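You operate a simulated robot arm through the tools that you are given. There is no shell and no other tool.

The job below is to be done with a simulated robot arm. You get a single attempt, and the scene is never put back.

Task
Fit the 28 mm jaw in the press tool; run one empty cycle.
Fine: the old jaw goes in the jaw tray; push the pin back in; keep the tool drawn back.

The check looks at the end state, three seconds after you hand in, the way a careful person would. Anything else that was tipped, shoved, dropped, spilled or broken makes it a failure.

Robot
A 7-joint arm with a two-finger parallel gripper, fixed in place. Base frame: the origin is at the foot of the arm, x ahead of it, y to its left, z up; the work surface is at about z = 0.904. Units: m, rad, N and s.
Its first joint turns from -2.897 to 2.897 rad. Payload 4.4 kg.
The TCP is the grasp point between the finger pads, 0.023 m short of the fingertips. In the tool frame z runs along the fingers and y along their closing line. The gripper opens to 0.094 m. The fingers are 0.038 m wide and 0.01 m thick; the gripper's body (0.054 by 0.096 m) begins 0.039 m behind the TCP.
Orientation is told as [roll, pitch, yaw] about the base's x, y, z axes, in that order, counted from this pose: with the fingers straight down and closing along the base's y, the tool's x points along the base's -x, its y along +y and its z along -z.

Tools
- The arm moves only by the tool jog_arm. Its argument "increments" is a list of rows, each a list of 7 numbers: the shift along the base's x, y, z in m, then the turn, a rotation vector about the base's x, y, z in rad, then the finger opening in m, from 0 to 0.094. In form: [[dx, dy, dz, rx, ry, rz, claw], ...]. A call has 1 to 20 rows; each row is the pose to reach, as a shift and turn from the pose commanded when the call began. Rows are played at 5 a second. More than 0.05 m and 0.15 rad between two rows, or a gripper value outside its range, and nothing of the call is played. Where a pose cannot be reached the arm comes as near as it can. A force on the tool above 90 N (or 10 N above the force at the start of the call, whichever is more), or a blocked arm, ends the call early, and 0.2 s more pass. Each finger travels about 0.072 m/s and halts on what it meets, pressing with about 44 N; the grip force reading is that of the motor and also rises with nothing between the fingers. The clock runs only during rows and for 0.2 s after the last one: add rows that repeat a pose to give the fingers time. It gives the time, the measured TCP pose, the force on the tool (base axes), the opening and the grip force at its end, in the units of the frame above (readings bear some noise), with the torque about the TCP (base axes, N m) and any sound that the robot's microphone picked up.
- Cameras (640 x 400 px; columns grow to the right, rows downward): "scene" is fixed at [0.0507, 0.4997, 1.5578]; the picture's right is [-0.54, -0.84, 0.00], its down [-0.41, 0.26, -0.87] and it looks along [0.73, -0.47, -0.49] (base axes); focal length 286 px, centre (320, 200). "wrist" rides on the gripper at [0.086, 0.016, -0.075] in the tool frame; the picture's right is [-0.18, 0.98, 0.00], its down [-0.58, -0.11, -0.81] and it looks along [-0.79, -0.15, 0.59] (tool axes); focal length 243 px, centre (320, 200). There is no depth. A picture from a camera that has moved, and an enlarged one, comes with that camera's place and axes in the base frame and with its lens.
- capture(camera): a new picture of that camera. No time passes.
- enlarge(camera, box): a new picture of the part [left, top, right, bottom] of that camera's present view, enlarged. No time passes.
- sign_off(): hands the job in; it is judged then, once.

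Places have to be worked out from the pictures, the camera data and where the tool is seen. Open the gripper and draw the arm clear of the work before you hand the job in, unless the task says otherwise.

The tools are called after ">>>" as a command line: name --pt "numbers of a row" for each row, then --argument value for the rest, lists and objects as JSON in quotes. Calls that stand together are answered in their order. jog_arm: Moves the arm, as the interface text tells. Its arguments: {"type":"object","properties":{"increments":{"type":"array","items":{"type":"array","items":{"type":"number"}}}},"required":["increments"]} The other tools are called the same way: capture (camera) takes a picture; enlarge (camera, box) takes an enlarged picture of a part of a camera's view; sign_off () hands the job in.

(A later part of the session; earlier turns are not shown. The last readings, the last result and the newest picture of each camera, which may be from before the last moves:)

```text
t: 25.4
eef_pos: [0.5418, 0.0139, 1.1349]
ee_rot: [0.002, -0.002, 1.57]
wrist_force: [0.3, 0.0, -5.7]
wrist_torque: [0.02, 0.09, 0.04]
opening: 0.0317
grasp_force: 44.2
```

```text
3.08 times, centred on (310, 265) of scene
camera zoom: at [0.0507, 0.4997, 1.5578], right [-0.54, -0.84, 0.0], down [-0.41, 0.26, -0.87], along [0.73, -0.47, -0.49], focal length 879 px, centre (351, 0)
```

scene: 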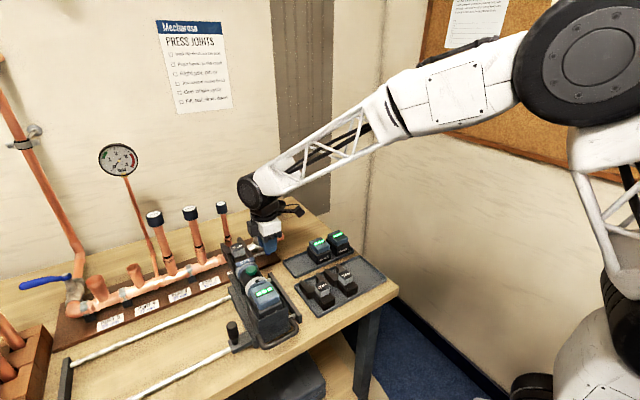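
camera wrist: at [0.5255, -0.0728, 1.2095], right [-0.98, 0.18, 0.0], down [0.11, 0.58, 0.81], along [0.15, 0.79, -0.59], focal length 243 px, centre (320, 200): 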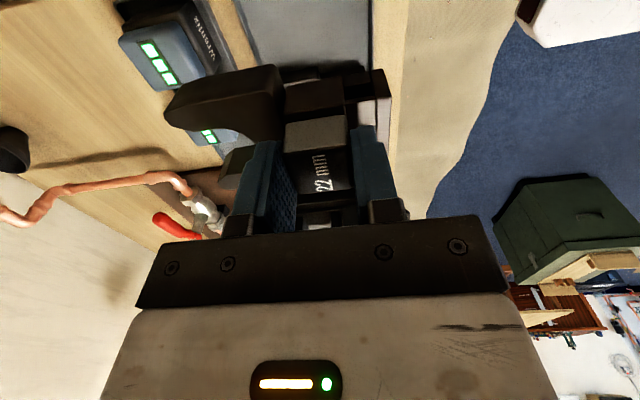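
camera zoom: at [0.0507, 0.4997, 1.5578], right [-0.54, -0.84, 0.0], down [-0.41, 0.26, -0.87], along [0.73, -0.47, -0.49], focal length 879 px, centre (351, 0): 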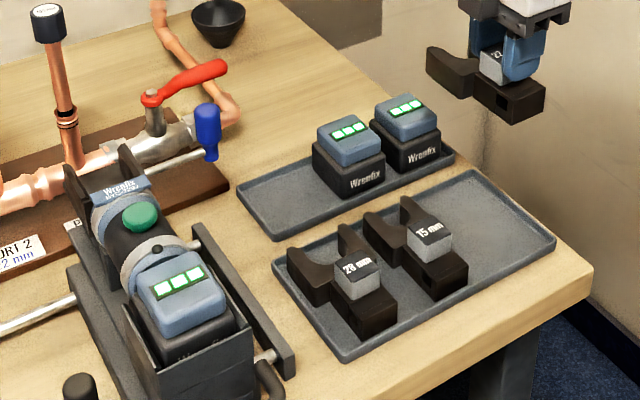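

The jaw is held level over the tray region. I'll enlarge to measure the jaw's extents and the tray edges.

>>> enlarge --camera "wrist" --box '[150, 30, 410, 210]'

>>> enlarge --camera "wrist" --box '[130, 0, 430, 100]'

>>> enlarge --camera "scene" --box '[290, 240, 390, 320]'

>>> enlarge --camera "scene" --box '[335, 195, 415, 245]'

```text
2.22 times, centred on (280, 120) of wrist
camera zoom: at [0.5255, -0.0728, 1.2095], right [-0.98, 0.18, 0.0], down [0.11, 0.58, 0.81], along [0.15, 0.79, -0.59], focal length 539 px, centre (409, 378)
```

zoom: 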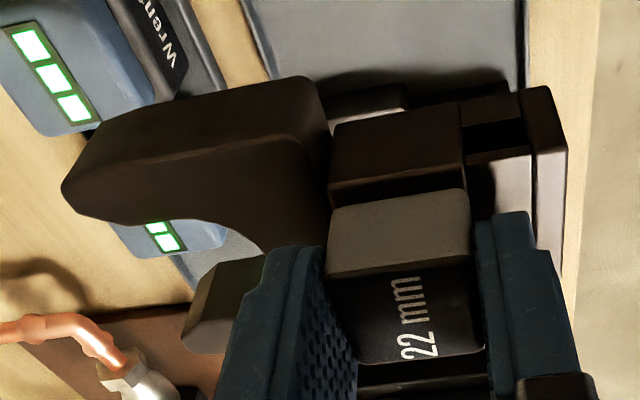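

```text
2.13 times, centred on (280, 50) of wrist
camera zoom: at [0.5255, -0.0728, 1.2095], right [-0.98, 0.18, 0.0], down [0.11, 0.58, 0.81], along [0.15, 0.79, -0.59], focal length 518 px, centre (405, 520)
```

zoom: 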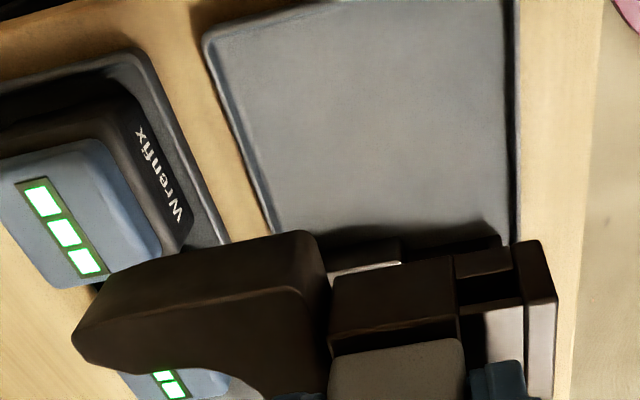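

```text
5.00 times, centred on (340, 280) of scene
camera zoom: at [0.0507, 0.4997, 1.5578], right [-0.54, -0.84, 0.0], down [-0.41, 0.26, -0.87], along [0.73, -0.47, -0.49], focal length 1428 px, centre (220, -200)
```

zoom: 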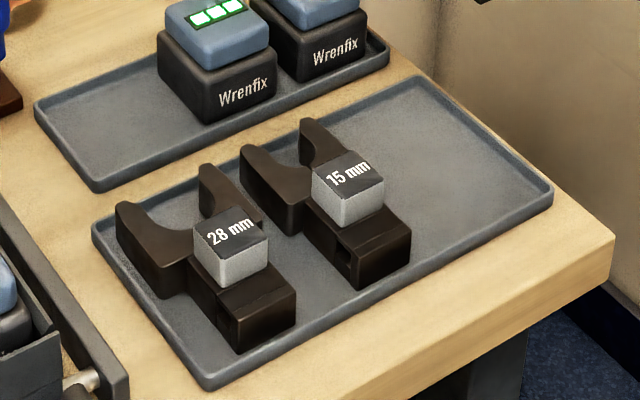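

```text
8.00 times, centred on (375, 220) of scene
camera zoom: at [0.0507, 0.4997, 1.5578], right [-0.54, -0.84, 0.0], down [-0.41, 0.26, -0.87], along [0.73, -0.47, -0.49], focal length 2285 px, centre (-120, 40)
```

zoom: 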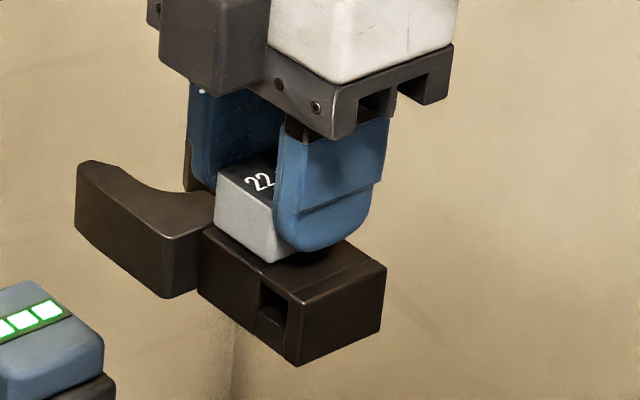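

Measured: jaw bottom is about 59 mm below TCP, and the jaw reaches from -37 mm to +72 mm in x. The tray is x 0.49–0.62, y ≥ -0.033. I'll descend at (0.538, 0.015) to just above the tray floor.

>>> jog_arm --pt "-0.003 0.001 -0.03 0 0 0 0.02" --pt "-0.004 0.0015 -0.06 0 0 0 0.02" --pt "-0.004 0.0015 -0.09 0 0 0 0.02" --pt "-0.004 0.0015 -0.12 0 0 0 0.02" --pt "-0.004 0.0015 -0.15 0 0 0 0.02" --pt "-0.004 0.0015 -0.155 0 0 0 0.02"

>>> capture --camera "wrist"

>>> enlarge --camera "scene" --box '[290, 230, 400, 320]'

```text
t: 26.8
eef_pos: [0.5393, 0.0169, 0.9767]
ee_rot: [0.0, -0.001, 1.571]
wrist_force: [-0.6, 0.5, -6.8]
wrist_torque: [-0.02, 0.1, 0.03]
opening: 0.0319
grasp_force: 44.4
```

```text
taken
camera wrist: at [0.5222, -0.071, 1.0518], right [-0.98, 0.18, 0.0], down [0.11, 0.58, 0.81], along [0.15, 0.79, -0.59], focal length 243 px, centre (320, 200)
```

wrist: 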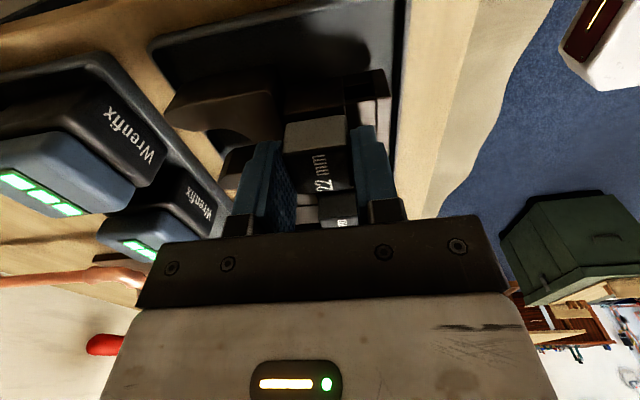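

```text
4.44 times, centred on (345, 275) of scene
camera zoom: at [0.0507, 0.4997, 1.5578], right [-0.54, -0.84, 0.0], down [-0.41, 0.26, -0.87], along [0.73, -0.47, -0.49], focal length 1270 px, centre (209, -133)
```

zoom: 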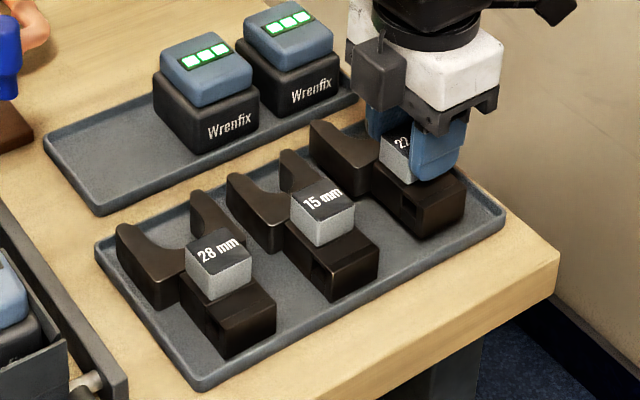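

It's inside the tray outline and about 10 mm above the floor. I'll step down until the force changes.

>>> jog_arm --pt "0 0 -0.003 0 0 0 0.02" --pt "0 0 -0.006 0 0 0 0.02" --pt "0 0 -0.006 0 0 0 0.02"

>>> enlarge --camera "scene" --box '[330, 240, 400, 290]'

```text
t: 27.6
eef_pos: [0.5404, 0.0154, 0.9728]
ee_rot: [0.002, 0.0, 1.572]
wrist_force: [-0.7, 0.3, -5.7]
wrist_torque: [0.0, 0.06, 0.05]
opening: 0.0317
grasp_force: 44.4
```

```text
8.00 times, centred on (365, 265) of scene
camera zoom: at [0.0507, 0.4997, 1.5578], right [-0.54, -0.84, 0.0], down [-0.41, 0.26, -0.87], along [0.73, -0.47, -0.49], focal length 2285 px, centre (-40, -320)
```

zoom: 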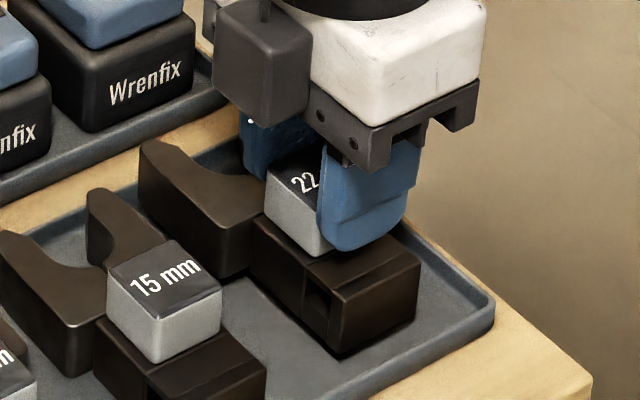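

There's no contact yet, so I'll continue down in 2 mm steps.

>>> jog_arm --pt "0 0 -0.002 0 0 0 0.02" --pt "0 0 -0.004 0 0 0 0.02" --pt "0 0 -0.004 0 0 0 0.02"

```text
t: 28.4
eef_pos: [0.5397, 0.0164, 0.9692]
ee_rot: [0.001, 0.0, 1.572]
wrist_force: [-0.2, 0.3, -6.8]
wrist_torque: [-0.03, 0.04, 0.05]
opening: 0.032
grasp_force: 44.1
```

Still free, so another 3 mm.

>>> jog_arm --pt "0 0 -0.0015 0 0 0 0.02" --pt "0 0 -0.003 0 0 0 0.02" --pt "0 0 -0.003 0 0 0 0.02"

>>> enlarge --camera "scene" --box '[330, 240, 400, 290]'

```text
t: 29.2
eef_pos: [0.5379, 0.0161, 0.9653]
ee_rot: [0.002, 0.001, 1.57]
wrist_force: [1.0, -1.1, -5.4]
wrist_torque: [0.0, 0.07, 0.02]
opening: 0.0316
grasp_force: 43.9
```

```text
8.00 times, centred on (365, 265) of scene
camera zoom: at [0.0507, 0.4997, 1.5578], right [-0.54, -0.84, 0.0], down [-0.41, 0.26, -0.87], along [0.73, -0.47, -0.49], focal length 2285 px, centre (-40, -320)
```

zoom: 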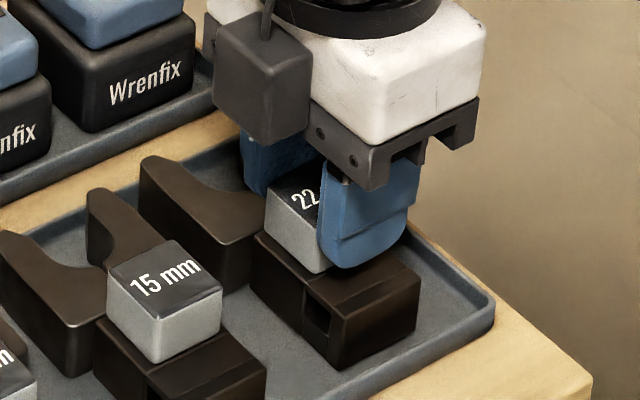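

Very close now; I'll continue in small steps.

>>> jog_arm --pt "0 0 -0.001 0 0 0 0.02" --pt "0 0 -0.002 0 0 0 0.02" --pt "0 0 -0.002 0 0 0 0.02"

```text
t: 30.0
eef_pos: [0.538, 0.0159, 0.964]
ee_rot: [0.001, 0.002, 1.571]
wrist_force: [-0.9, -0.7, 2.8]
wrist_torque: [-0.01, -0.55, -0.01]
opening: 0.0315
grasp_force: 44.0
```

The jaw has landed on the tray floor (Fz went from -6 to +3 N at TCP z≈0.964). I'll open and lift off.

>>> jog_arm --pt "0 0 0 0 0 0 0.035" --pt "0 0 0 0 0 0 0.045" --pt "0 0 0 0 0 0 0.052" --pt "0 0 0 0 0 0 0.052" --pt "0 0 0.02 0 0 0 0.052" --pt "0 0 0.05 0 0 0 0.052" --pt "0 0 0.09 0 0 0 0.052" --pt "0 0 0.13 0 0 0 0.052"

>>> enlarge --camera "scene" --box '[290, 230, 400, 320]'

>>> capture --camera "wrist"

```text
t: 31.8
eef_pos: [0.5362, 0.0131, 1.0938]
ee_rot: [0.003, 0.002, 1.572]
wrist_force: [-0.1, -0.2, 0.5]
wrist_torque: [0.02, 0.01, -0.01]
opening: 0.0519
grasp_force: 0.1
```

```text
4.44 times, centred on (345, 275) of scene
camera zoom: at [0.0507, 0.4997, 1.5578], right [-0.54, -0.84, 0.0], down [-0.41, 0.26, -0.87], along [0.73, -0.47, -0.49], focal length 1270 px, centre (209, -133)
```

zoom: 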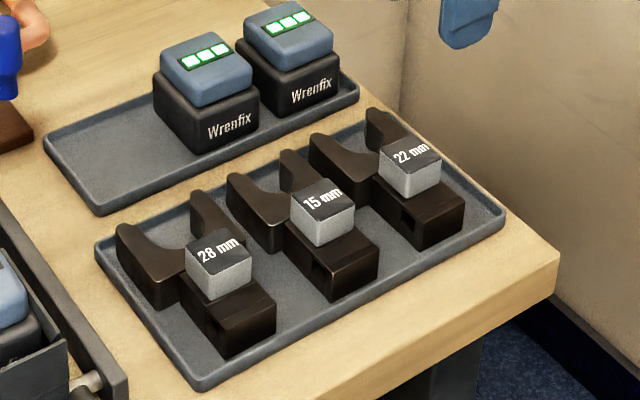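

```text
taken
camera wrist: at [0.5206, -0.0734, 1.1687], right [-0.98, 0.18, 0.0], down [0.11, 0.58, 0.81], along [0.15, 0.79, -0.59], focal length 243 px, centre (320, 200)
```

wrist: 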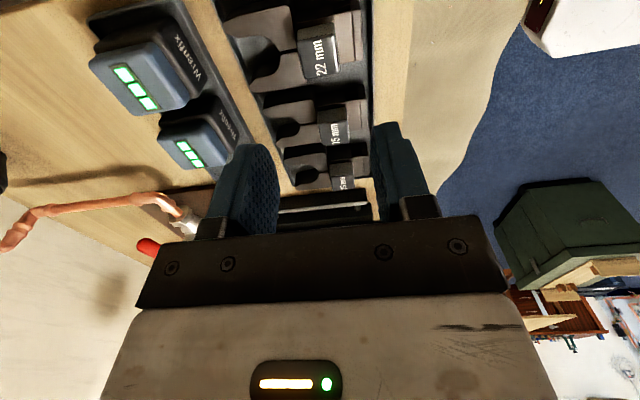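

The 22 mm jaw sits cleanly in the tray. By the same calibration the 28 mm block is at about (0.536, 0.178). I'll move above it and look.

>>> jog_arm --pt "0 0.04 0 0 0 0 0.052" --pt "0 0.08 0 0 0 0 0.052" --pt "0 0.12 0 0 0 0 0.052" --pt "0 0.163 0 0 0 0 0.052" --pt "0 0.163 -0.04 0 0 0 0.052" --pt "0 0.163 -0.07 0 0 0 0.052" --pt "0 0.163 -0.07 0 0 0 0.052"

>>> enlarge --camera "wrist" --box '[180, 30, 440, 235]'

>>> enlarge --camera "scene" --box '[270, 210, 380, 310]'

```text
t: 33.4
eef_pos: [0.5375, 0.1773, 1.0222]
ee_rot: [0.001, -0.001, 1.569]
wrist_force: [0.1, 0.2, 0.4]
wrist_torque: [-0.01, -0.02, 0.0]
opening: 0.0516
grasp_force: 0.0
```

```text
1.95 times, centred on (310, 132) of wrist
camera zoom: at [0.5213, 0.0909, 1.0975], right [-0.98, 0.18, 0.0], down [0.11, 0.58, 0.81], along [0.15, 0.79, -0.59], focal length 473 px, centre (340, 332)
```

zoom: 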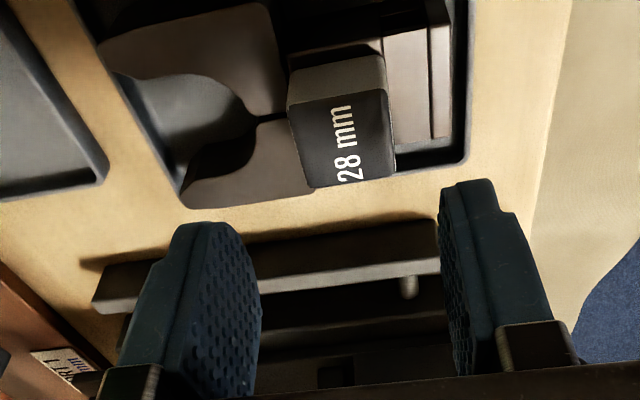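

```text
4.00 times, centred on (325, 260) of scene
camera zoom: at [0.0507, 0.4997, 1.5578], right [-0.54, -0.84, 0.0], down [-0.41, 0.26, -0.87], along [0.73, -0.47, -0.49], focal length 1143 px, centre (300, -40)
```

zoom: 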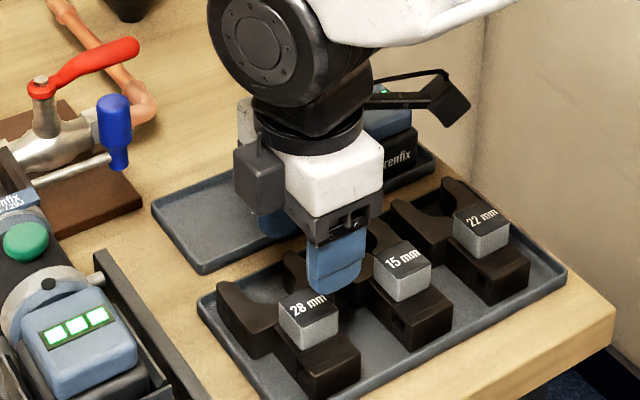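

The block is centred at (0.5365, 0.1776) and the TCP is well aligned. I'll descend to z≈0.965 and compare with the earlier pre-grip picture.

>>> jog_arm --pt "-0.001 0 -0.025 0 0 0 0.052" --pt "-0.001 0 -0.045 0 0 0 0.052" --pt "-0.001 0 -0.057 0 0 0 0.052" --pt "-0.001 0 -0.057 0 0 0 0.052"

>>> enlarge --camera "wrist" --box '[200, 80, 440, 235]'

>>> enlarge --camera "scene" --box '[270, 210, 380, 310]'

```text
t: 34.4
eef_pos: [0.5373, 0.1793, 0.9655]
ee_rot: [0.002, 0.0, 1.571]
wrist_force: [0.6, 0.8, 0.3]
wrist_torque: [0.01, 0.0, 0.01]
opening: 0.052
grasp_force: 0.0
```

```text
2.58 times, centred on (320, 158) of wrist
camera zoom: at [0.5198, 0.092, 1.0408], right [-0.98, 0.18, 0.0], down [0.11, 0.58, 0.81], along [0.15, 0.79, -0.59], focal length 626 px, centre (320, 310)
```

zoom: 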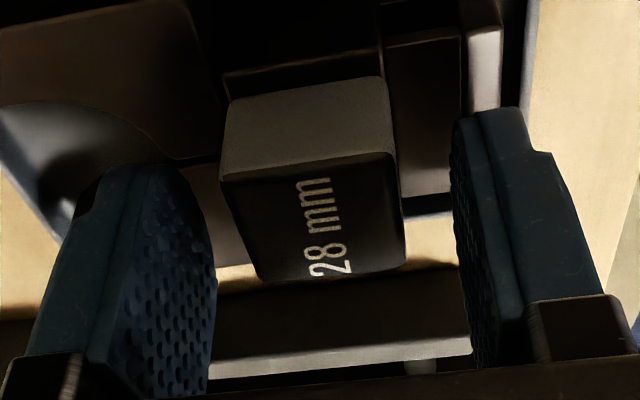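

```text
4.00 times, centred on (325, 260) of scene
camera zoom: at [0.0507, 0.4997, 1.5578], right [-0.54, -0.84, 0.0], down [-0.41, 0.26, -0.87], along [0.73, -0.47, -0.49], focal length 1143 px, centre (300, -40)
```

zoom: 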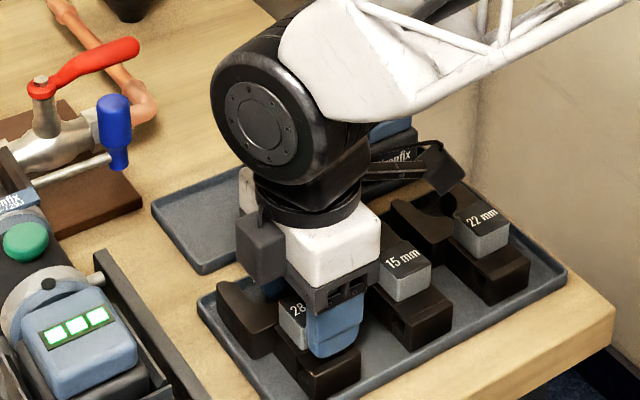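

Compared with the 22 mm pre-grip picture, the block sits about 12 px higher, i.e. about 2.5 mm to -y and 1 mm lower relative to the TCP. I'll correct for that so the grip matches, then close.

>>> jog_arm --pt "0 -0.0025 -0.001 0 0 0 0.052" --pt "0 -0.0025 -0.001 0 0 0 0.052" --pt "0 -0.0025 -0.001 0 0 0 0.052"

>>> enlarge --camera "wrist" --box '[200, 80, 440, 235]'

```text
t: 35.2
eef_pos: [0.5367, 0.177, 0.9646]
ee_rot: [0.001, 0.0, 1.57]
wrist_force: [-0.5, 0.0, 0.6]
wrist_torque: [0.03, -0.01, 0.03]
opening: 0.0519
grasp_force: 0.0
```

```text
2.58 times, centred on (320, 158) of wrist
camera zoom: at [0.5205, 0.0902, 1.0404], right [-0.98, 0.18, 0.0], down [0.11, 0.58, 0.81], along [0.15, 0.79, -0.59], focal length 626 px, centre (320, 310)
```

zoom: 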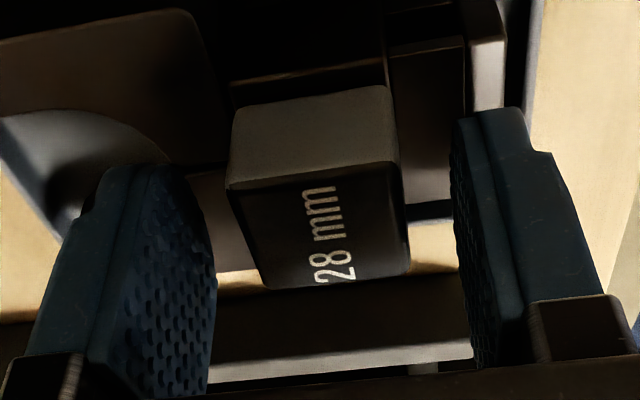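

Now it matches the 22 mm picture closely. Closing the gripper.

>>> jog_arm --pt "0 0 0 0 0 0 0.04" --pt "0 0 0 0 0 0 0.03" --pt "0 0 0 0 0 0 0.02" --pt "0 0 0 0 0 0 0.02" --pt "0 0 0 0 0 0 0.02"

```text
t: 36.4
eef_pos: [0.5376, 0.1771, 0.9656]
ee_rot: [0.001, 0.0, 1.571]
wrist_force: [-3.4, 0.2, 1.9]
wrist_torque: [-0.04, -0.02, 0.03]
opening: 0.0316
grasp_force: 44.3
```

Gripped at 31.6 mm. I'll lift straight up and check the jaw is level.

>>> jog_arm --pt "0 0 0.005 0 0 0 0.02" --pt "0 0 0.02 0 0 0 0.02" --pt "0 0 0.05 0 0 0 0.02" --pt "0 0 0.09 0 0 0 0.02" --pt "0 0 0.13 0 0 0 0.02" --pt "0 0 0.17 0 0 0 0.02" --pt "0 0 0.2 0 0 0 0.02" --pt "0 0 0.2 0 0 0 0.02"

>>> enlarge --camera "scene" --box '[270, 200, 390, 310]'

>>> enlarge --camera "wrist" --box '[150, 30, 410, 210]'

```text
t: 38.2
eef_pos: [0.5351, 0.1759, 1.1648]
ee_rot: [0.001, 0.0, 1.571]
wrist_force: [-1.2, 0.2, -6.8]
wrist_torque: [-0.01, 0.06, 0.01]
opening: 0.0318
grasp_force: 44.2
```

```text
3.64 times, centred on (330, 255) of scene
camera zoom: at [0.0507, 0.4997, 1.5578], right [-0.54, -0.84, 0.0], down [-0.41, 0.26, -0.87], along [0.73, -0.47, -0.49], focal length 1039 px, centre (284, 0)
```

zoom: 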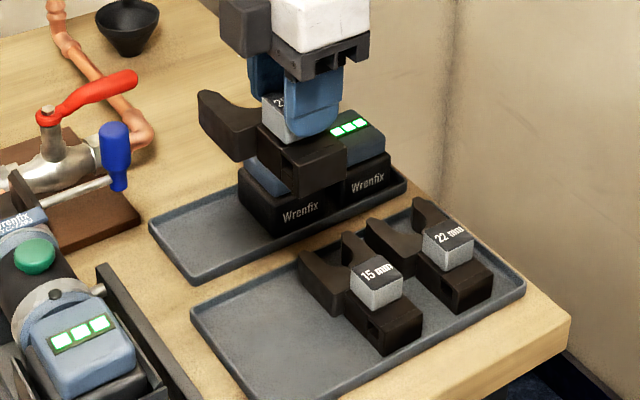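

```text
2.22 times, centred on (280, 120) of wrist
camera zoom: at [0.5193, 0.0904, 1.2412], right [-0.98, 0.18, 0.0], down [0.11, 0.58, 0.81], along [0.15, 0.79, -0.59], focal length 539 px, centre (409, 378)
```

zoom: 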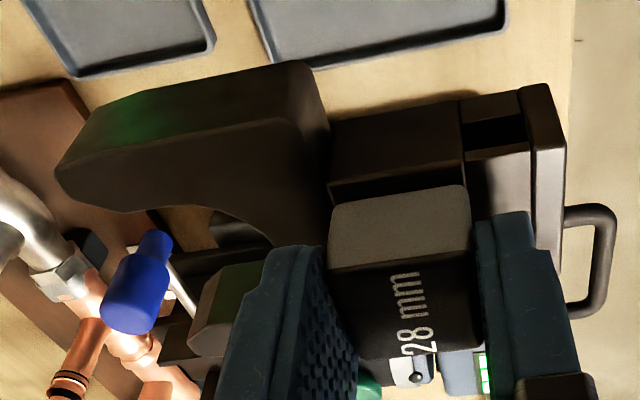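

Same pose as the 22 mm jaw had in the grip. I'll carry it to the tool, aligning in y first while further back, then moving forward in x so the claws stay clear of the riser.

>>> jog_arm --pt "0.02 0.035 0 0 0 0 0.02" --pt "0.04 0.07 0 0 0 0 0.02" --pt "0.06 0.105 0 0 0 0 0.02" --pt "0.08 0.14 0 0 0 0 0.02" --pt "0.09 0.1715 0 0 0 0 0.02" --pt "0.12 0.1715 0 0 0 0 0.02" --pt "0.14 0.1715 0 0 0 0 0.02" --pt "0.14 0.1715 0 0 0 0 0.02"

>>> capture --camera "wrist"

>>> enlarge --camera "scene" --box '[205, 180, 305, 280]'

```text
t: 40.0
eef_pos: [0.6776, 0.3482, 1.1651]
ee_rot: [0.003, 0.001, 1.57]
wrist_force: [1.4, -0.3, -6.7]
wrist_torque: [-0.03, 0.05, -0.03]
opening: 0.0316
grasp_force: 44.3
```

```text
taken
camera wrist: at [0.661, 0.2622, 1.2402], right [-0.98, 0.18, 0.0], down [0.11, 0.58, 0.81], along [0.15, 0.79, -0.59], focal length 243 px, centre (320, 200)
```

wrist: 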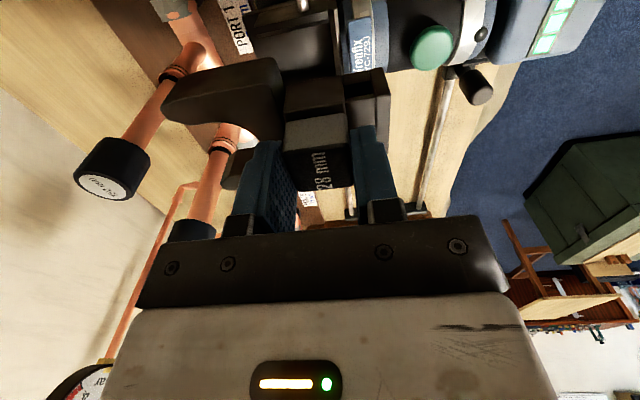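

```text
4.00 times, centred on (255, 230) of scene
camera zoom: at [0.0507, 0.4997, 1.5578], right [-0.54, -0.84, 0.0], down [-0.41, 0.26, -0.87], along [0.73, -0.47, -0.49], focal length 1143 px, centre (580, 80)
```

zoom: 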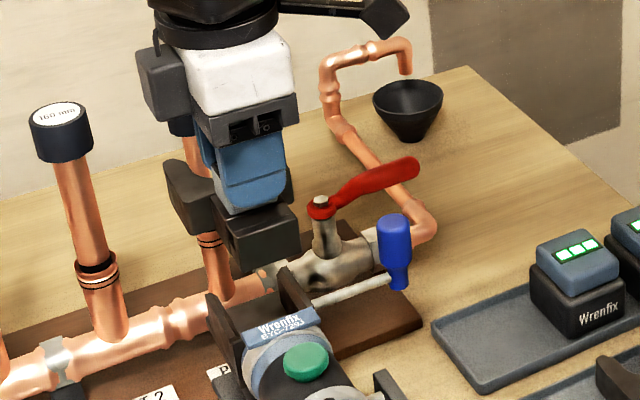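

Riser 1 is at about (0.806, 0.346), just in front of the mouth, so moving forward is safe. I'll advance to the removal x position and lower to just above the slot.

>>> jog_arm --pt "0.015 0 0 0 0 0 0.02" --pt "0.0287 0 0 0 0 0 0.02" --pt "0.0287 0 -0.03 0 0 0 0.02" --pt "0.0287 0 -0.055 0 0 0 0.02" --pt "0.0287 0 -0.055 0 0 0 0.02"

>>> enlarge --camera "wrist" --box '[200, 20, 440, 200]'

>>> enlarge --camera "scene" --box '[215, 210, 275, 270]'

```text
t: 41.2
eef_pos: [0.7073, 0.347, 1.1059]
ee_rot: [0.001, 0.001, 1.571]
wrist_force: [0.0, -0.2, -6.1]
wrist_torque: [-0.03, 0.09, -0.01]
opening: 0.0317
grasp_force: 44.1
```

```text
2.22 times, centred on (320, 110) of wrist
camera zoom: at [0.6909, 0.2603, 1.1824], right [-0.98, 0.18, 0.0], down [0.11, 0.58, 0.81], along [0.15, 0.79, -0.59], focal length 539 px, centre (320, 400)
```

zoom: 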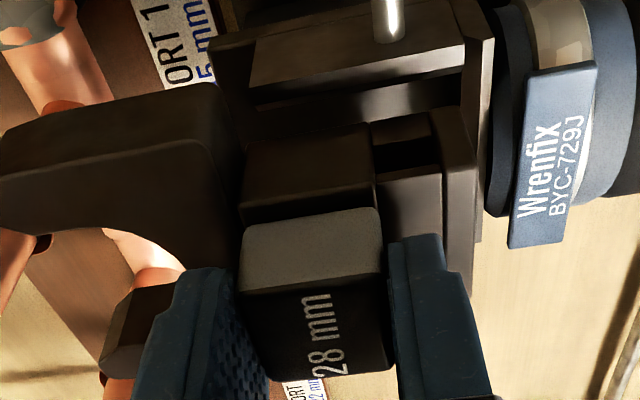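

```text
6.67 times, centred on (245, 240) of scene
camera zoom: at [0.0507, 0.4997, 1.5578], right [-0.54, -0.84, 0.0], down [-0.41, 0.26, -0.87], along [0.73, -0.47, -0.49], focal length 1904 px, centre (820, -67)
```

zoom: 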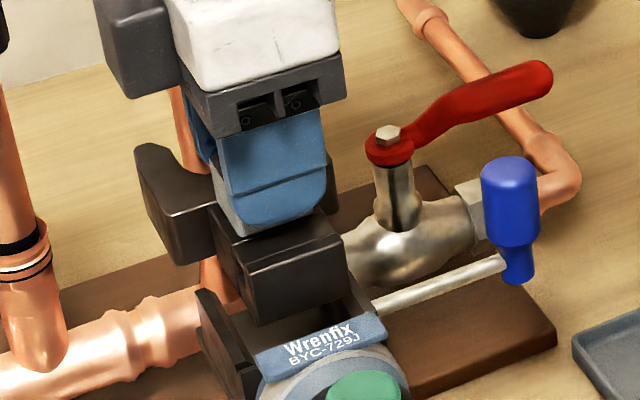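

Camera pose says I'm 2 mm short in y and 1 mm far in x compared with removal. I'll correct this and lower 5 mm.

>>> jog_arm --pt "-0.001 0.0018 0 0 0 0 0.02" --pt "-0.001 0.0018 -0.003 0 0 0 0.02" --pt "-0.001 0.0018 -0.005 0 0 0 0.02" --pt "-0.001 0.0018 -0.005 0 0 0 0.02"

>>> enlarge --camera "wrist" --box '[260, 20, 420, 150]'

>>> enlarge --camera "scene" --box '[225, 225, 265, 265]'

```text
t: 42.2
eef_pos: [0.7068, 0.3494, 1.1045]
ee_rot: [0.001, 0.001, 1.572]
wrist_force: [-1.5, -0.1, -5.7]
wrist_torque: [-0.04, 0.09, 0.0]
opening: 0.0316
grasp_force: 44.1
```

```text
3.08 times, centred on (340, 85) of wrist
camera zoom: at [0.6898, 0.2624, 1.18], right [-0.98, 0.18, 0.0], down [0.11, 0.58, 0.81], along [0.15, 0.79, -0.59], focal length 746 px, centre (258, 554)
```

zoom: 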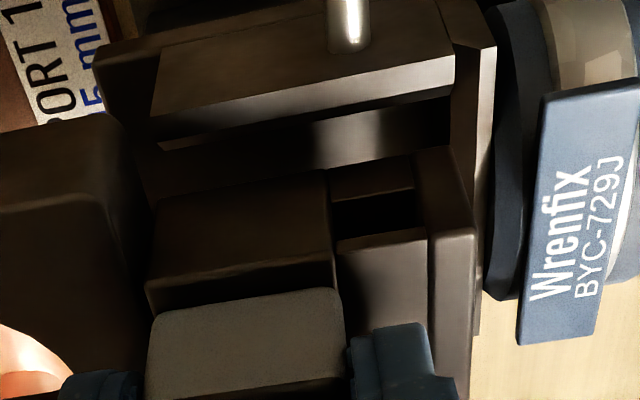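

```text
10.00 times, centred on (245, 245) of scene
camera zoom: at [0.0507, 0.4997, 1.5578], right [-0.54, -0.84, 0.0], down [-0.41, 0.26, -0.87], along [0.73, -0.47, -0.49], focal length 2857 px, centre (1070, -250)
```

zoom: 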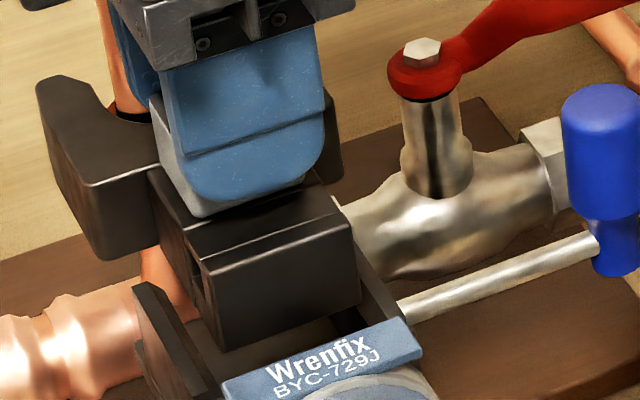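

Alignment now matches the removal pose. I'll lower into the slot in small steps while watching the force.

>>> jog_arm --pt "0 0 -0.004 0 0 0 0.02" --pt "0 0 -0.008 0 0 0 0.02" --pt "0 0 -0.011 0 0 0 0.02" --pt "0 0 -0.011 0 0 0 0.02"

>>> enlarge --camera "wrist" --box '[220, 20, 420, 180]'

>>> enlarge --camera "scene" --box '[225, 225, 265, 265]'

```text
t: 43.2
eef_pos: [0.7073, 0.3492, 1.0949]
ee_rot: [0.002, -0.001, 1.572]
wrist_force: [0.9, 1.1, -6.2]
wrist_torque: [0.01, 0.06, -0.01]
opening: 0.0314
grasp_force: 43.9
```

```text
2.50 times, centred on (320, 100) of wrist
camera zoom: at [0.69, 0.262, 1.1698], right [-0.98, 0.18, 0.0], down [0.11, 0.58, 0.81], along [0.15, 0.79, -0.59], focal length 606 px, centre (320, 450)
```

zoom: 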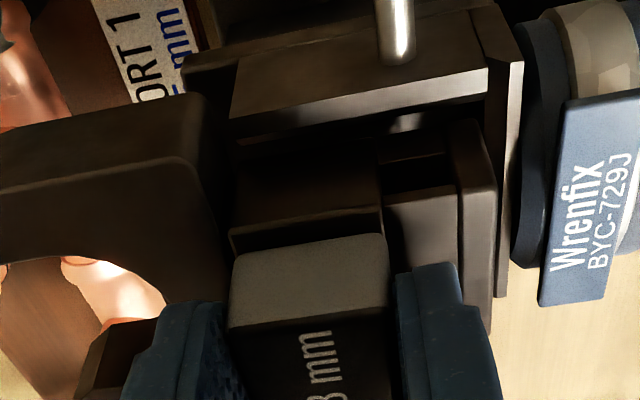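

```text
10.00 times, centred on (245, 245) of scene
camera zoom: at [0.0507, 0.4997, 1.5578], right [-0.54, -0.84, 0.0], down [-0.41, 0.26, -0.87], along [0.73, -0.47, -0.49], focal length 2857 px, centre (1070, -250)
```

zoom: 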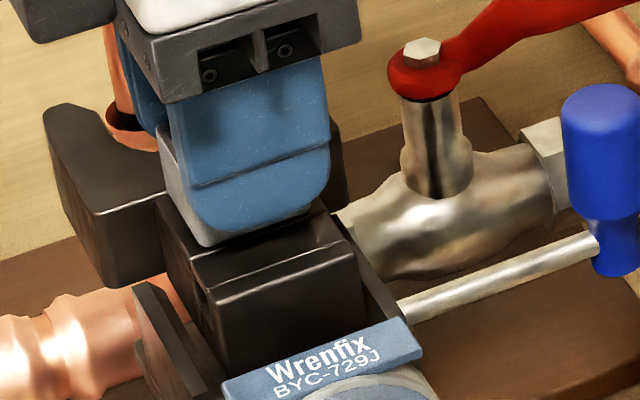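

Free of contact so far (only the jaw's weight). I'll continue down 10 mm.

>>> jog_arm --pt "0 0 -0.003 0 0 0 0.02" --pt "0 0 -0.006 0 0 0 0.02" --pt "0 0 -0.01 0 0 0 0.02" --pt "0 0 -0.01 0 0 0 0.02"

>>> enlarge --camera "scene" --box '[225, 225, 265, 265]'

```text
t: 44.2
eef_pos: [0.7066, 0.3494, 1.0838]
ee_rot: [0.001, 0.0, 1.572]
wrist_force: [-0.5, -0.4, -6.9]
wrist_torque: [-0.01, 0.05, -0.01]
opening: 0.0318
grasp_force: 44.1
```

```text
10.00 times, centred on (245, 245) of scene
camera zoom: at [0.0507, 0.4997, 1.5578], right [-0.54, -0.84, 0.0], down [-0.41, 0.26, -0.87], along [0.73, -0.47, -0.49], focal length 2857 px, centre (1070, -250)
```

zoom: 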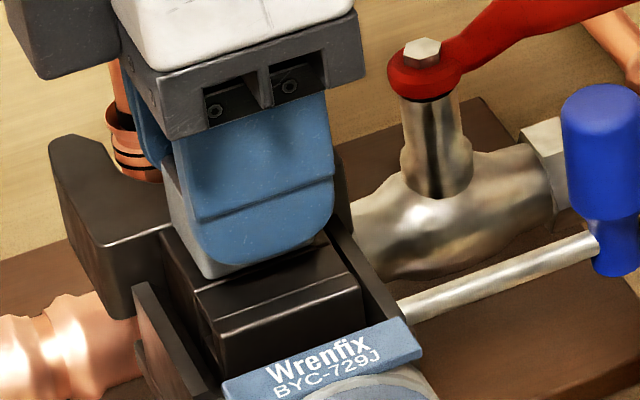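

The lug is going down between the cheeks without contact. Another 12 mm.

>>> jog_arm --pt "0 0 -0.004 0 0 0 0.02" --pt "0 0 -0.008 0 0 0 0.02" --pt "0 0 -0.012 0 0 0 0.02" --pt "0 0 -0.012 0 0 0 0.02"

>>> enlarge --camera "scene" --box '[225, 225, 265, 265]'

```text
t: 45.2
eef_pos: [0.7051, 0.3486, 1.0717]
ee_rot: [0.001, 0.001, 1.572]
wrist_force: [0.5, 0.3, -6.9]
wrist_torque: [0.0, 0.04, -0.04]
opening: 0.0316
grasp_force: 44.0
```

```text
10.00 times, centred on (245, 245) of scene
camera zoom: at [0.0507, 0.4997, 1.5578], right [-0.54, -0.84, 0.0], down [-0.41, 0.26, -0.87], along [0.73, -0.47, -0.49], focal length 2857 px, centre (1070, -250)
```

zoom: 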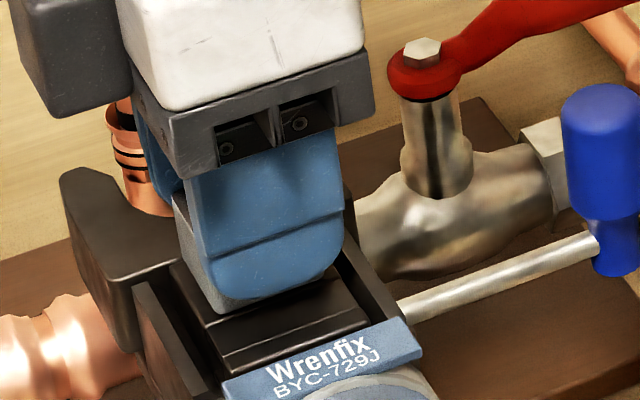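

Still free, so I'll go 5 mm further to the seating height.

>>> jog_arm --pt "0 0 -0.002 0 0 0 0.02" --pt "0 0 -0.004 0 0 0 0.02" --pt "0 0 -0.006 0 0 0 0.02" --pt "0 0 -0.006 0 0 0 0.02"

>>> enlarge --camera "scene" --box '[225, 225, 265, 265]'

```text
t: 46.2
eef_pos: [0.7049, 0.349, 1.0663]
ee_rot: [0.001, 0.001, 1.57]
wrist_force: [0.0, -0.1, -7.6]
wrist_torque: [-0.04, 0.05, 0.0]
opening: 0.0315
grasp_force: 43.7
```

```text
10.00 times, centred on (245, 245) of scene
camera zoom: at [0.0507, 0.4997, 1.5578], right [-0.54, -0.84, 0.0], down [-0.41, 0.26, -0.87], along [0.73, -0.47, -0.49], focal length 2857 px, centre (1070, -250)
```

zoom: 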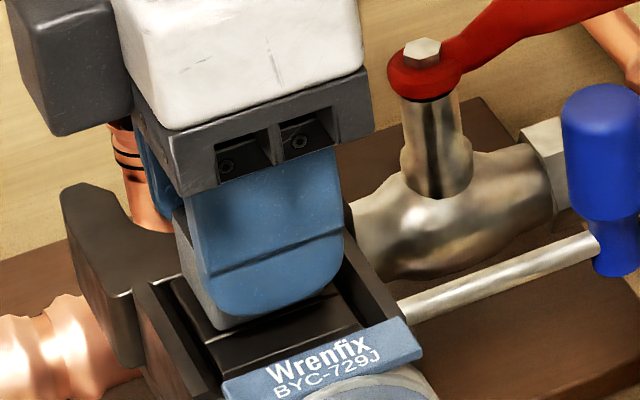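

Not bottomed yet (Fz is still -7 N). I'll continue in 1 mm steps.

>>> jog_arm --pt "0 0 -0.001 0 0 0 0.02" --pt "0 0 -0.002 0 0 0 0.02" --pt "0 0 -0.002 0 0 0 0.02"

```text
t: 47.0
eef_pos: [0.7063, 0.3508, 1.0651]
ee_rot: [0.0, -0.001, 1.57]
wrist_force: [1.3, -2.0, 18.9]
wrist_torque: [-0.72, -0.13, 0.01]
opening: 0.032
grasp_force: 43.4
```

Bottomed at z≈1.065, the same height as the 22 mm jaw sat. I'll ease up half a millimetre and check it visually before opening.

>>> jog_arm --pt "0 0 0.0006 0 0 0 0.02" --pt "0 0 0.0006 0 0 0 0.02"

>>> enlarge --camera "scene" --box '[220, 220, 270, 270]'

>>> enlarge --camera "wrist" --box '[200, 40, 440, 235]'

```text
t: 47.6
eef_pos: [0.7057, 0.3506, 1.0649]
ee_rot: [-0.001, 0.0, 1.572]
wrist_force: [-0.5, -3.4, 29.4]
wrist_torque: [-0.68, 0.02, 0.03]
opening: 0.0317
grasp_force: 44.2
```

```text
8.00 times, centred on (245, 245) of scene
camera zoom: at [0.0507, 0.4997, 1.5578], right [-0.54, -0.84, 0.0], down [-0.41, 0.26, -0.87], along [0.73, -0.47, -0.49], focal length 2285 px, centre (920, -160)
```

zoom: 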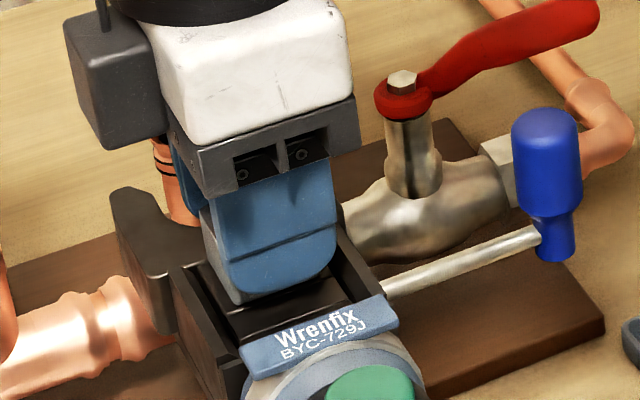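

```text
2.05 times, centred on (320, 138) of wrist
camera zoom: at [0.6891, 0.263, 1.141], right [-0.98, 0.18, 0.0], down [0.11, 0.58, 0.81], along [0.15, 0.79, -0.59], focal length 498 px, centre (320, 328)
```

zoom: 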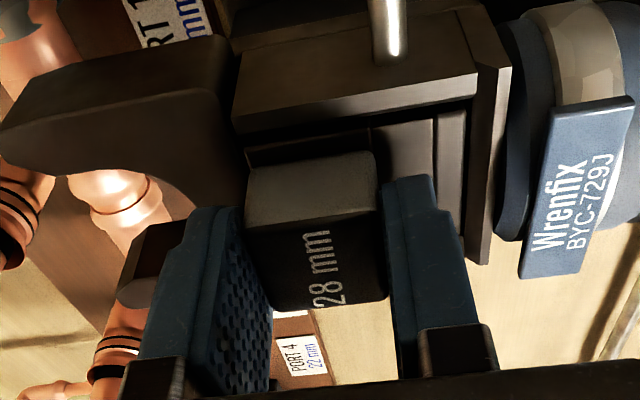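

It's seated between the cheeks just as the 22 mm jaw was. I'll raise slightly to unload, then open.

>>> jog_arm --pt "0 0 0.001 0 0 0 0.02" --pt "0 0 0.001 0 0 0 0.035" --pt "0 0 0.001 0 0 0 0.045" --pt "0 0 0.001 0 0 0 0.052" --pt "0 0 0.001 0 0 0 0.052" --pt "0 0 0.02 0 0 0 0.052" --pt "0 0 0.05 0 0 0 0.052" --pt "0 0 0.08 0 0 0 0.052" --pt "0 0 0.1 0 0 0 0.052"

>>> enlarge --camera "scene" --box '[220, 220, 270, 270]'

>>> enlarge --camera "wrist" --box '[200, 20, 440, 200]'

```text
t: 49.6
eef_pos: [0.7054, 0.3513, 1.1636]
ee_rot: [0.002, 0.0, 1.57]
wrist_force: [0.9, -0.8, 0.1]
wrist_torque: [-0.02, 0.04, 0.05]
opening: 0.0521
grasp_force: 0.2
```

```text
8.00 times, centred on (245, 245) of scene
camera zoom: at [0.0507, 0.4997, 1.5578], right [-0.54, -0.84, 0.0], down [-0.41, 0.26, -0.87], along [0.73, -0.47, -0.49], focal length 2285 px, centre (920, -160)
```

zoom: 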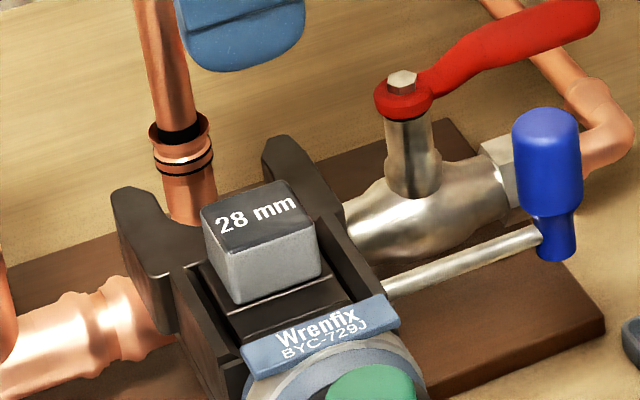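

```text
2.22 times, centred on (320, 110) of wrist
camera zoom: at [0.6895, 0.2645, 1.2389], right [-0.98, 0.18, 0.0], down [0.11, 0.58, 0.81], along [0.15, 0.79, -0.59], focal length 539 px, centre (320, 400)
```

zoom: 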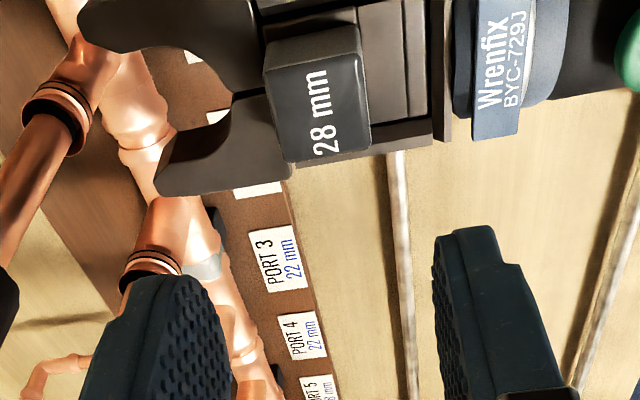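

The 28 mm jaw is seated flush. Next I'll go back to the pin paddle at (0.684, 0.247) and grip it to push the pin home.

>>> jog_arm --pt "-0.007 -0.035 -0.005 0 0 0 0.06" --pt "-0.014 -0.07 -0.01 0 0 0 0.06" --pt "-0.0215 -0.104 -0.02 0 0 0 0.06" --pt "-0.0215 -0.104 -0.02 0 0 0 0.06"

>>> enlarge --camera "wrist" --box '[200, 30, 420, 210]'

```text
t: 50.6
eef_pos: [0.6845, 0.2486, 1.1446]
ee_rot: [0.002, 0.0, 1.571]
wrist_force: [-0.2, 0.7, -0.3]
wrist_torque: [0.03, 0.0, -0.02]
opening: 0.0601
grasp_force: 0.0
```

```text
2.22 times, centred on (310, 120) of wrist
camera zoom: at [0.6689, 0.1617, 1.2209], right [-0.98, 0.18, 0.0], down [0.11, 0.58, 0.81], along [0.15, 0.79, -0.59], focal length 539 px, centre (342, 378)
```

zoom: 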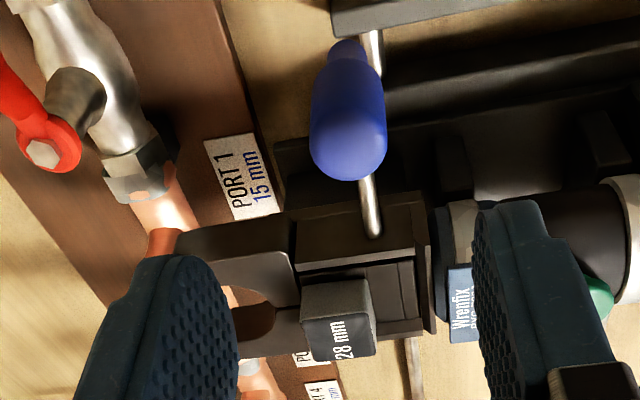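

The paddle sits where I left it. I'll descend beside it and close.

>>> jog_arm --pt "0 0 -0.035 0 0 0 0.06" --pt "0 0 -0.07 0 0 0 0.06" --pt "0 0 -0.093 0 0 0 0.06" --pt "0 0 -0.093 0 0 0 0.045" --pt "0 0 -0.093 0 0 0 0.03" --pt "0 0 -0.093 0 0 0 0.02" --pt "0 0 -0.093 0 0 0 0.01" --pt "0 0 -0.093 0 0 0 0.01"

>>> enlarge --camera "scene" --box '[215, 215, 305, 275]'

```text
t: 52.4
eef_pos: [0.6841, 0.2455, 1.0507]
ee_rot: [0.001, 0.0, 1.57]
wrist_force: [-2.4, 0.8, -3.5]
wrist_torque: [0.03, -0.78, 0.01]
opening: 0.0233
grasp_force: 44.4
```

```text
6.67 times, centred on (260, 245) of scene
camera zoom: at [0.0507, 0.4997, 1.5578], right [-0.54, -0.84, 0.0], down [-0.41, 0.26, -0.87], along [0.73, -0.47, -0.49], focal length 1904 px, centre (720, -100)
```

zoom: 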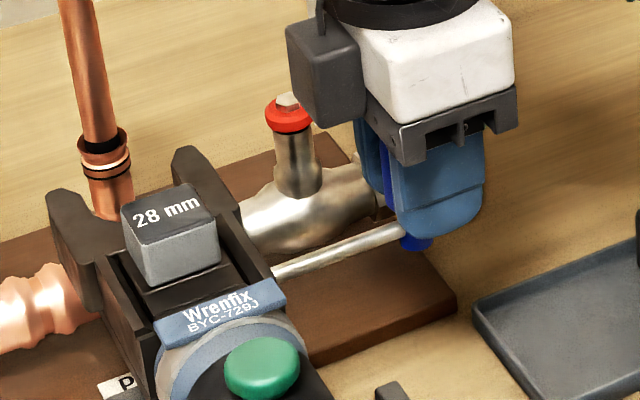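

Gripped. I'll push toward +y in small steps, watching the force and whether the tool moves.

>>> jog_arm --pt "0 0.004 0 0 0 0 0.01" --pt "0 0.008 0 0 0 0 0.01" --pt "0 0.012 0 0 0 0 0.01" --pt "0 0.016 0 0 0 0 0.01"

>>> enlarge --camera "scene" --box '[215, 215, 305, 275]'

```text
t: 53.4
eef_pos: [0.6836, 0.2613, 1.0525]
ee_rot: [0.0, -0.001, 1.571]
wrist_force: [-1.9, -0.6, 5.4]
wrist_torque: [-0.46, -0.68, -0.01]
opening: 0.0238
grasp_force: 44.6
```

```text
6.67 times, centred on (260, 245) of scene
camera zoom: at [0.0507, 0.4997, 1.5578], right [-0.54, -0.84, 0.0], down [-0.41, 0.26, -0.87], along [0.73, -0.47, -0.49], focal length 1904 px, centre (720, -100)
```

zoom: 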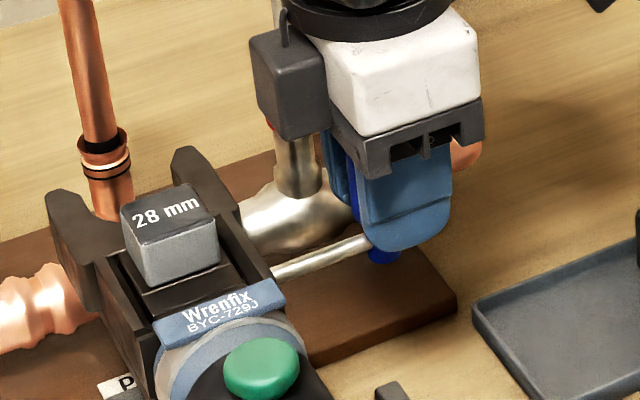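

The pin is entering freely and the tool is still. I'll keep pushing.

>>> jog_arm --pt "0 0.004 0 0 0 0 0.01" --pt "0 0.008 0 0 0 0 0.01" --pt "0 0.012 0 0 0 0 0.01" --pt "0 0.016 0 0 0 0 0.01" --pt "0 0.02 0 0 0 0 0.01" --pt "0 0.024 0 0 0 0 0.01"

>>> enlarge --camera "scene" --box '[215, 215, 305, 275]'

```text
t: 54.8
eef_pos: [0.6842, 0.2852, 1.0524]
ee_rot: [0.002, 0.0, 1.572]
wrist_force: [-3.3, -0.7, 14.1]
wrist_torque: [0.68, -0.78, -0.01]
opening: 0.0234
grasp_force: 44.4
```

```text
6.67 times, centred on (260, 245) of scene
camera zoom: at [0.0507, 0.4997, 1.5578], right [-0.54, -0.84, 0.0], down [-0.41, 0.26, -0.87], along [0.73, -0.47, -0.49], focal length 1904 px, centre (720, -100)
```

zoom: 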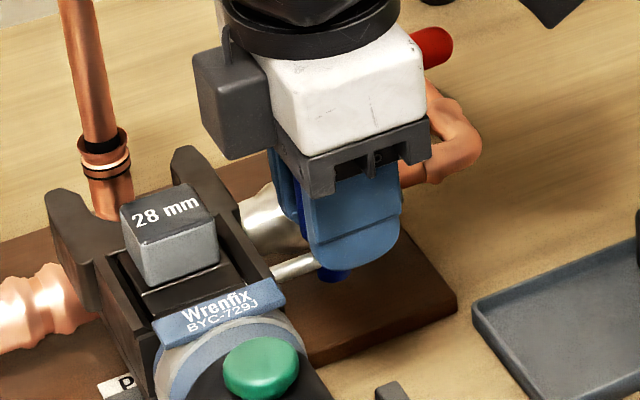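

About 12 mm is left to the original position. I'll relieve the vertical load slightly and push on.

>>> jog_arm --pt "0 0.003 0.0005 0 0 0 0.01" --pt "0 0.006 0.0005 0 0 0 0.01" --pt "0 0.009 0.0005 0 0 0 0.01" --pt "0 0.009 0.0005 0 0 0 0.01"

>>> enlarge --camera "scene" --box '[215, 215, 305, 275]'

```text
t: 55.8
eef_pos: [0.6839, 0.2943, 1.0531]
ee_rot: [0.003, -0.001, 1.571]
wrist_force: [0.2, 2.5, 0.8]
wrist_torque: [0.11, -0.82, 0.03]
opening: 0.0236
grasp_force: 45.3
```

```text
6.67 times, centred on (260, 245) of scene
camera zoom: at [0.0507, 0.4997, 1.5578], right [-0.54, -0.84, 0.0], down [-0.41, 0.26, -0.87], along [0.73, -0.47, -0.49], focal length 1904 px, centre (720, -100)
```

zoom: 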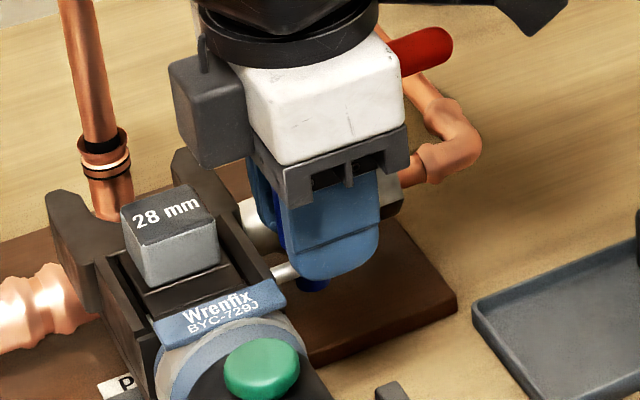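

Nearly home. I'll go in 1.5 mm steps until the stop is felt.

>>> jog_arm --pt "0 0.0015 0 0 0 0 0.01" --pt "0 0.003 0 0 0 0 0.01" --pt "0 0.003 0 0 0 0 0.01"

```text
t: 56.6
eef_pos: [0.6824, 0.2968, 1.0508]
ee_rot: [0.005, 0.001, 1.57]
wrist_force: [0.8, -4.7, -18.6]
wrist_torque: [0.01, -0.89, 0.0]
opening: 0.0235
grasp_force: 45.4
```

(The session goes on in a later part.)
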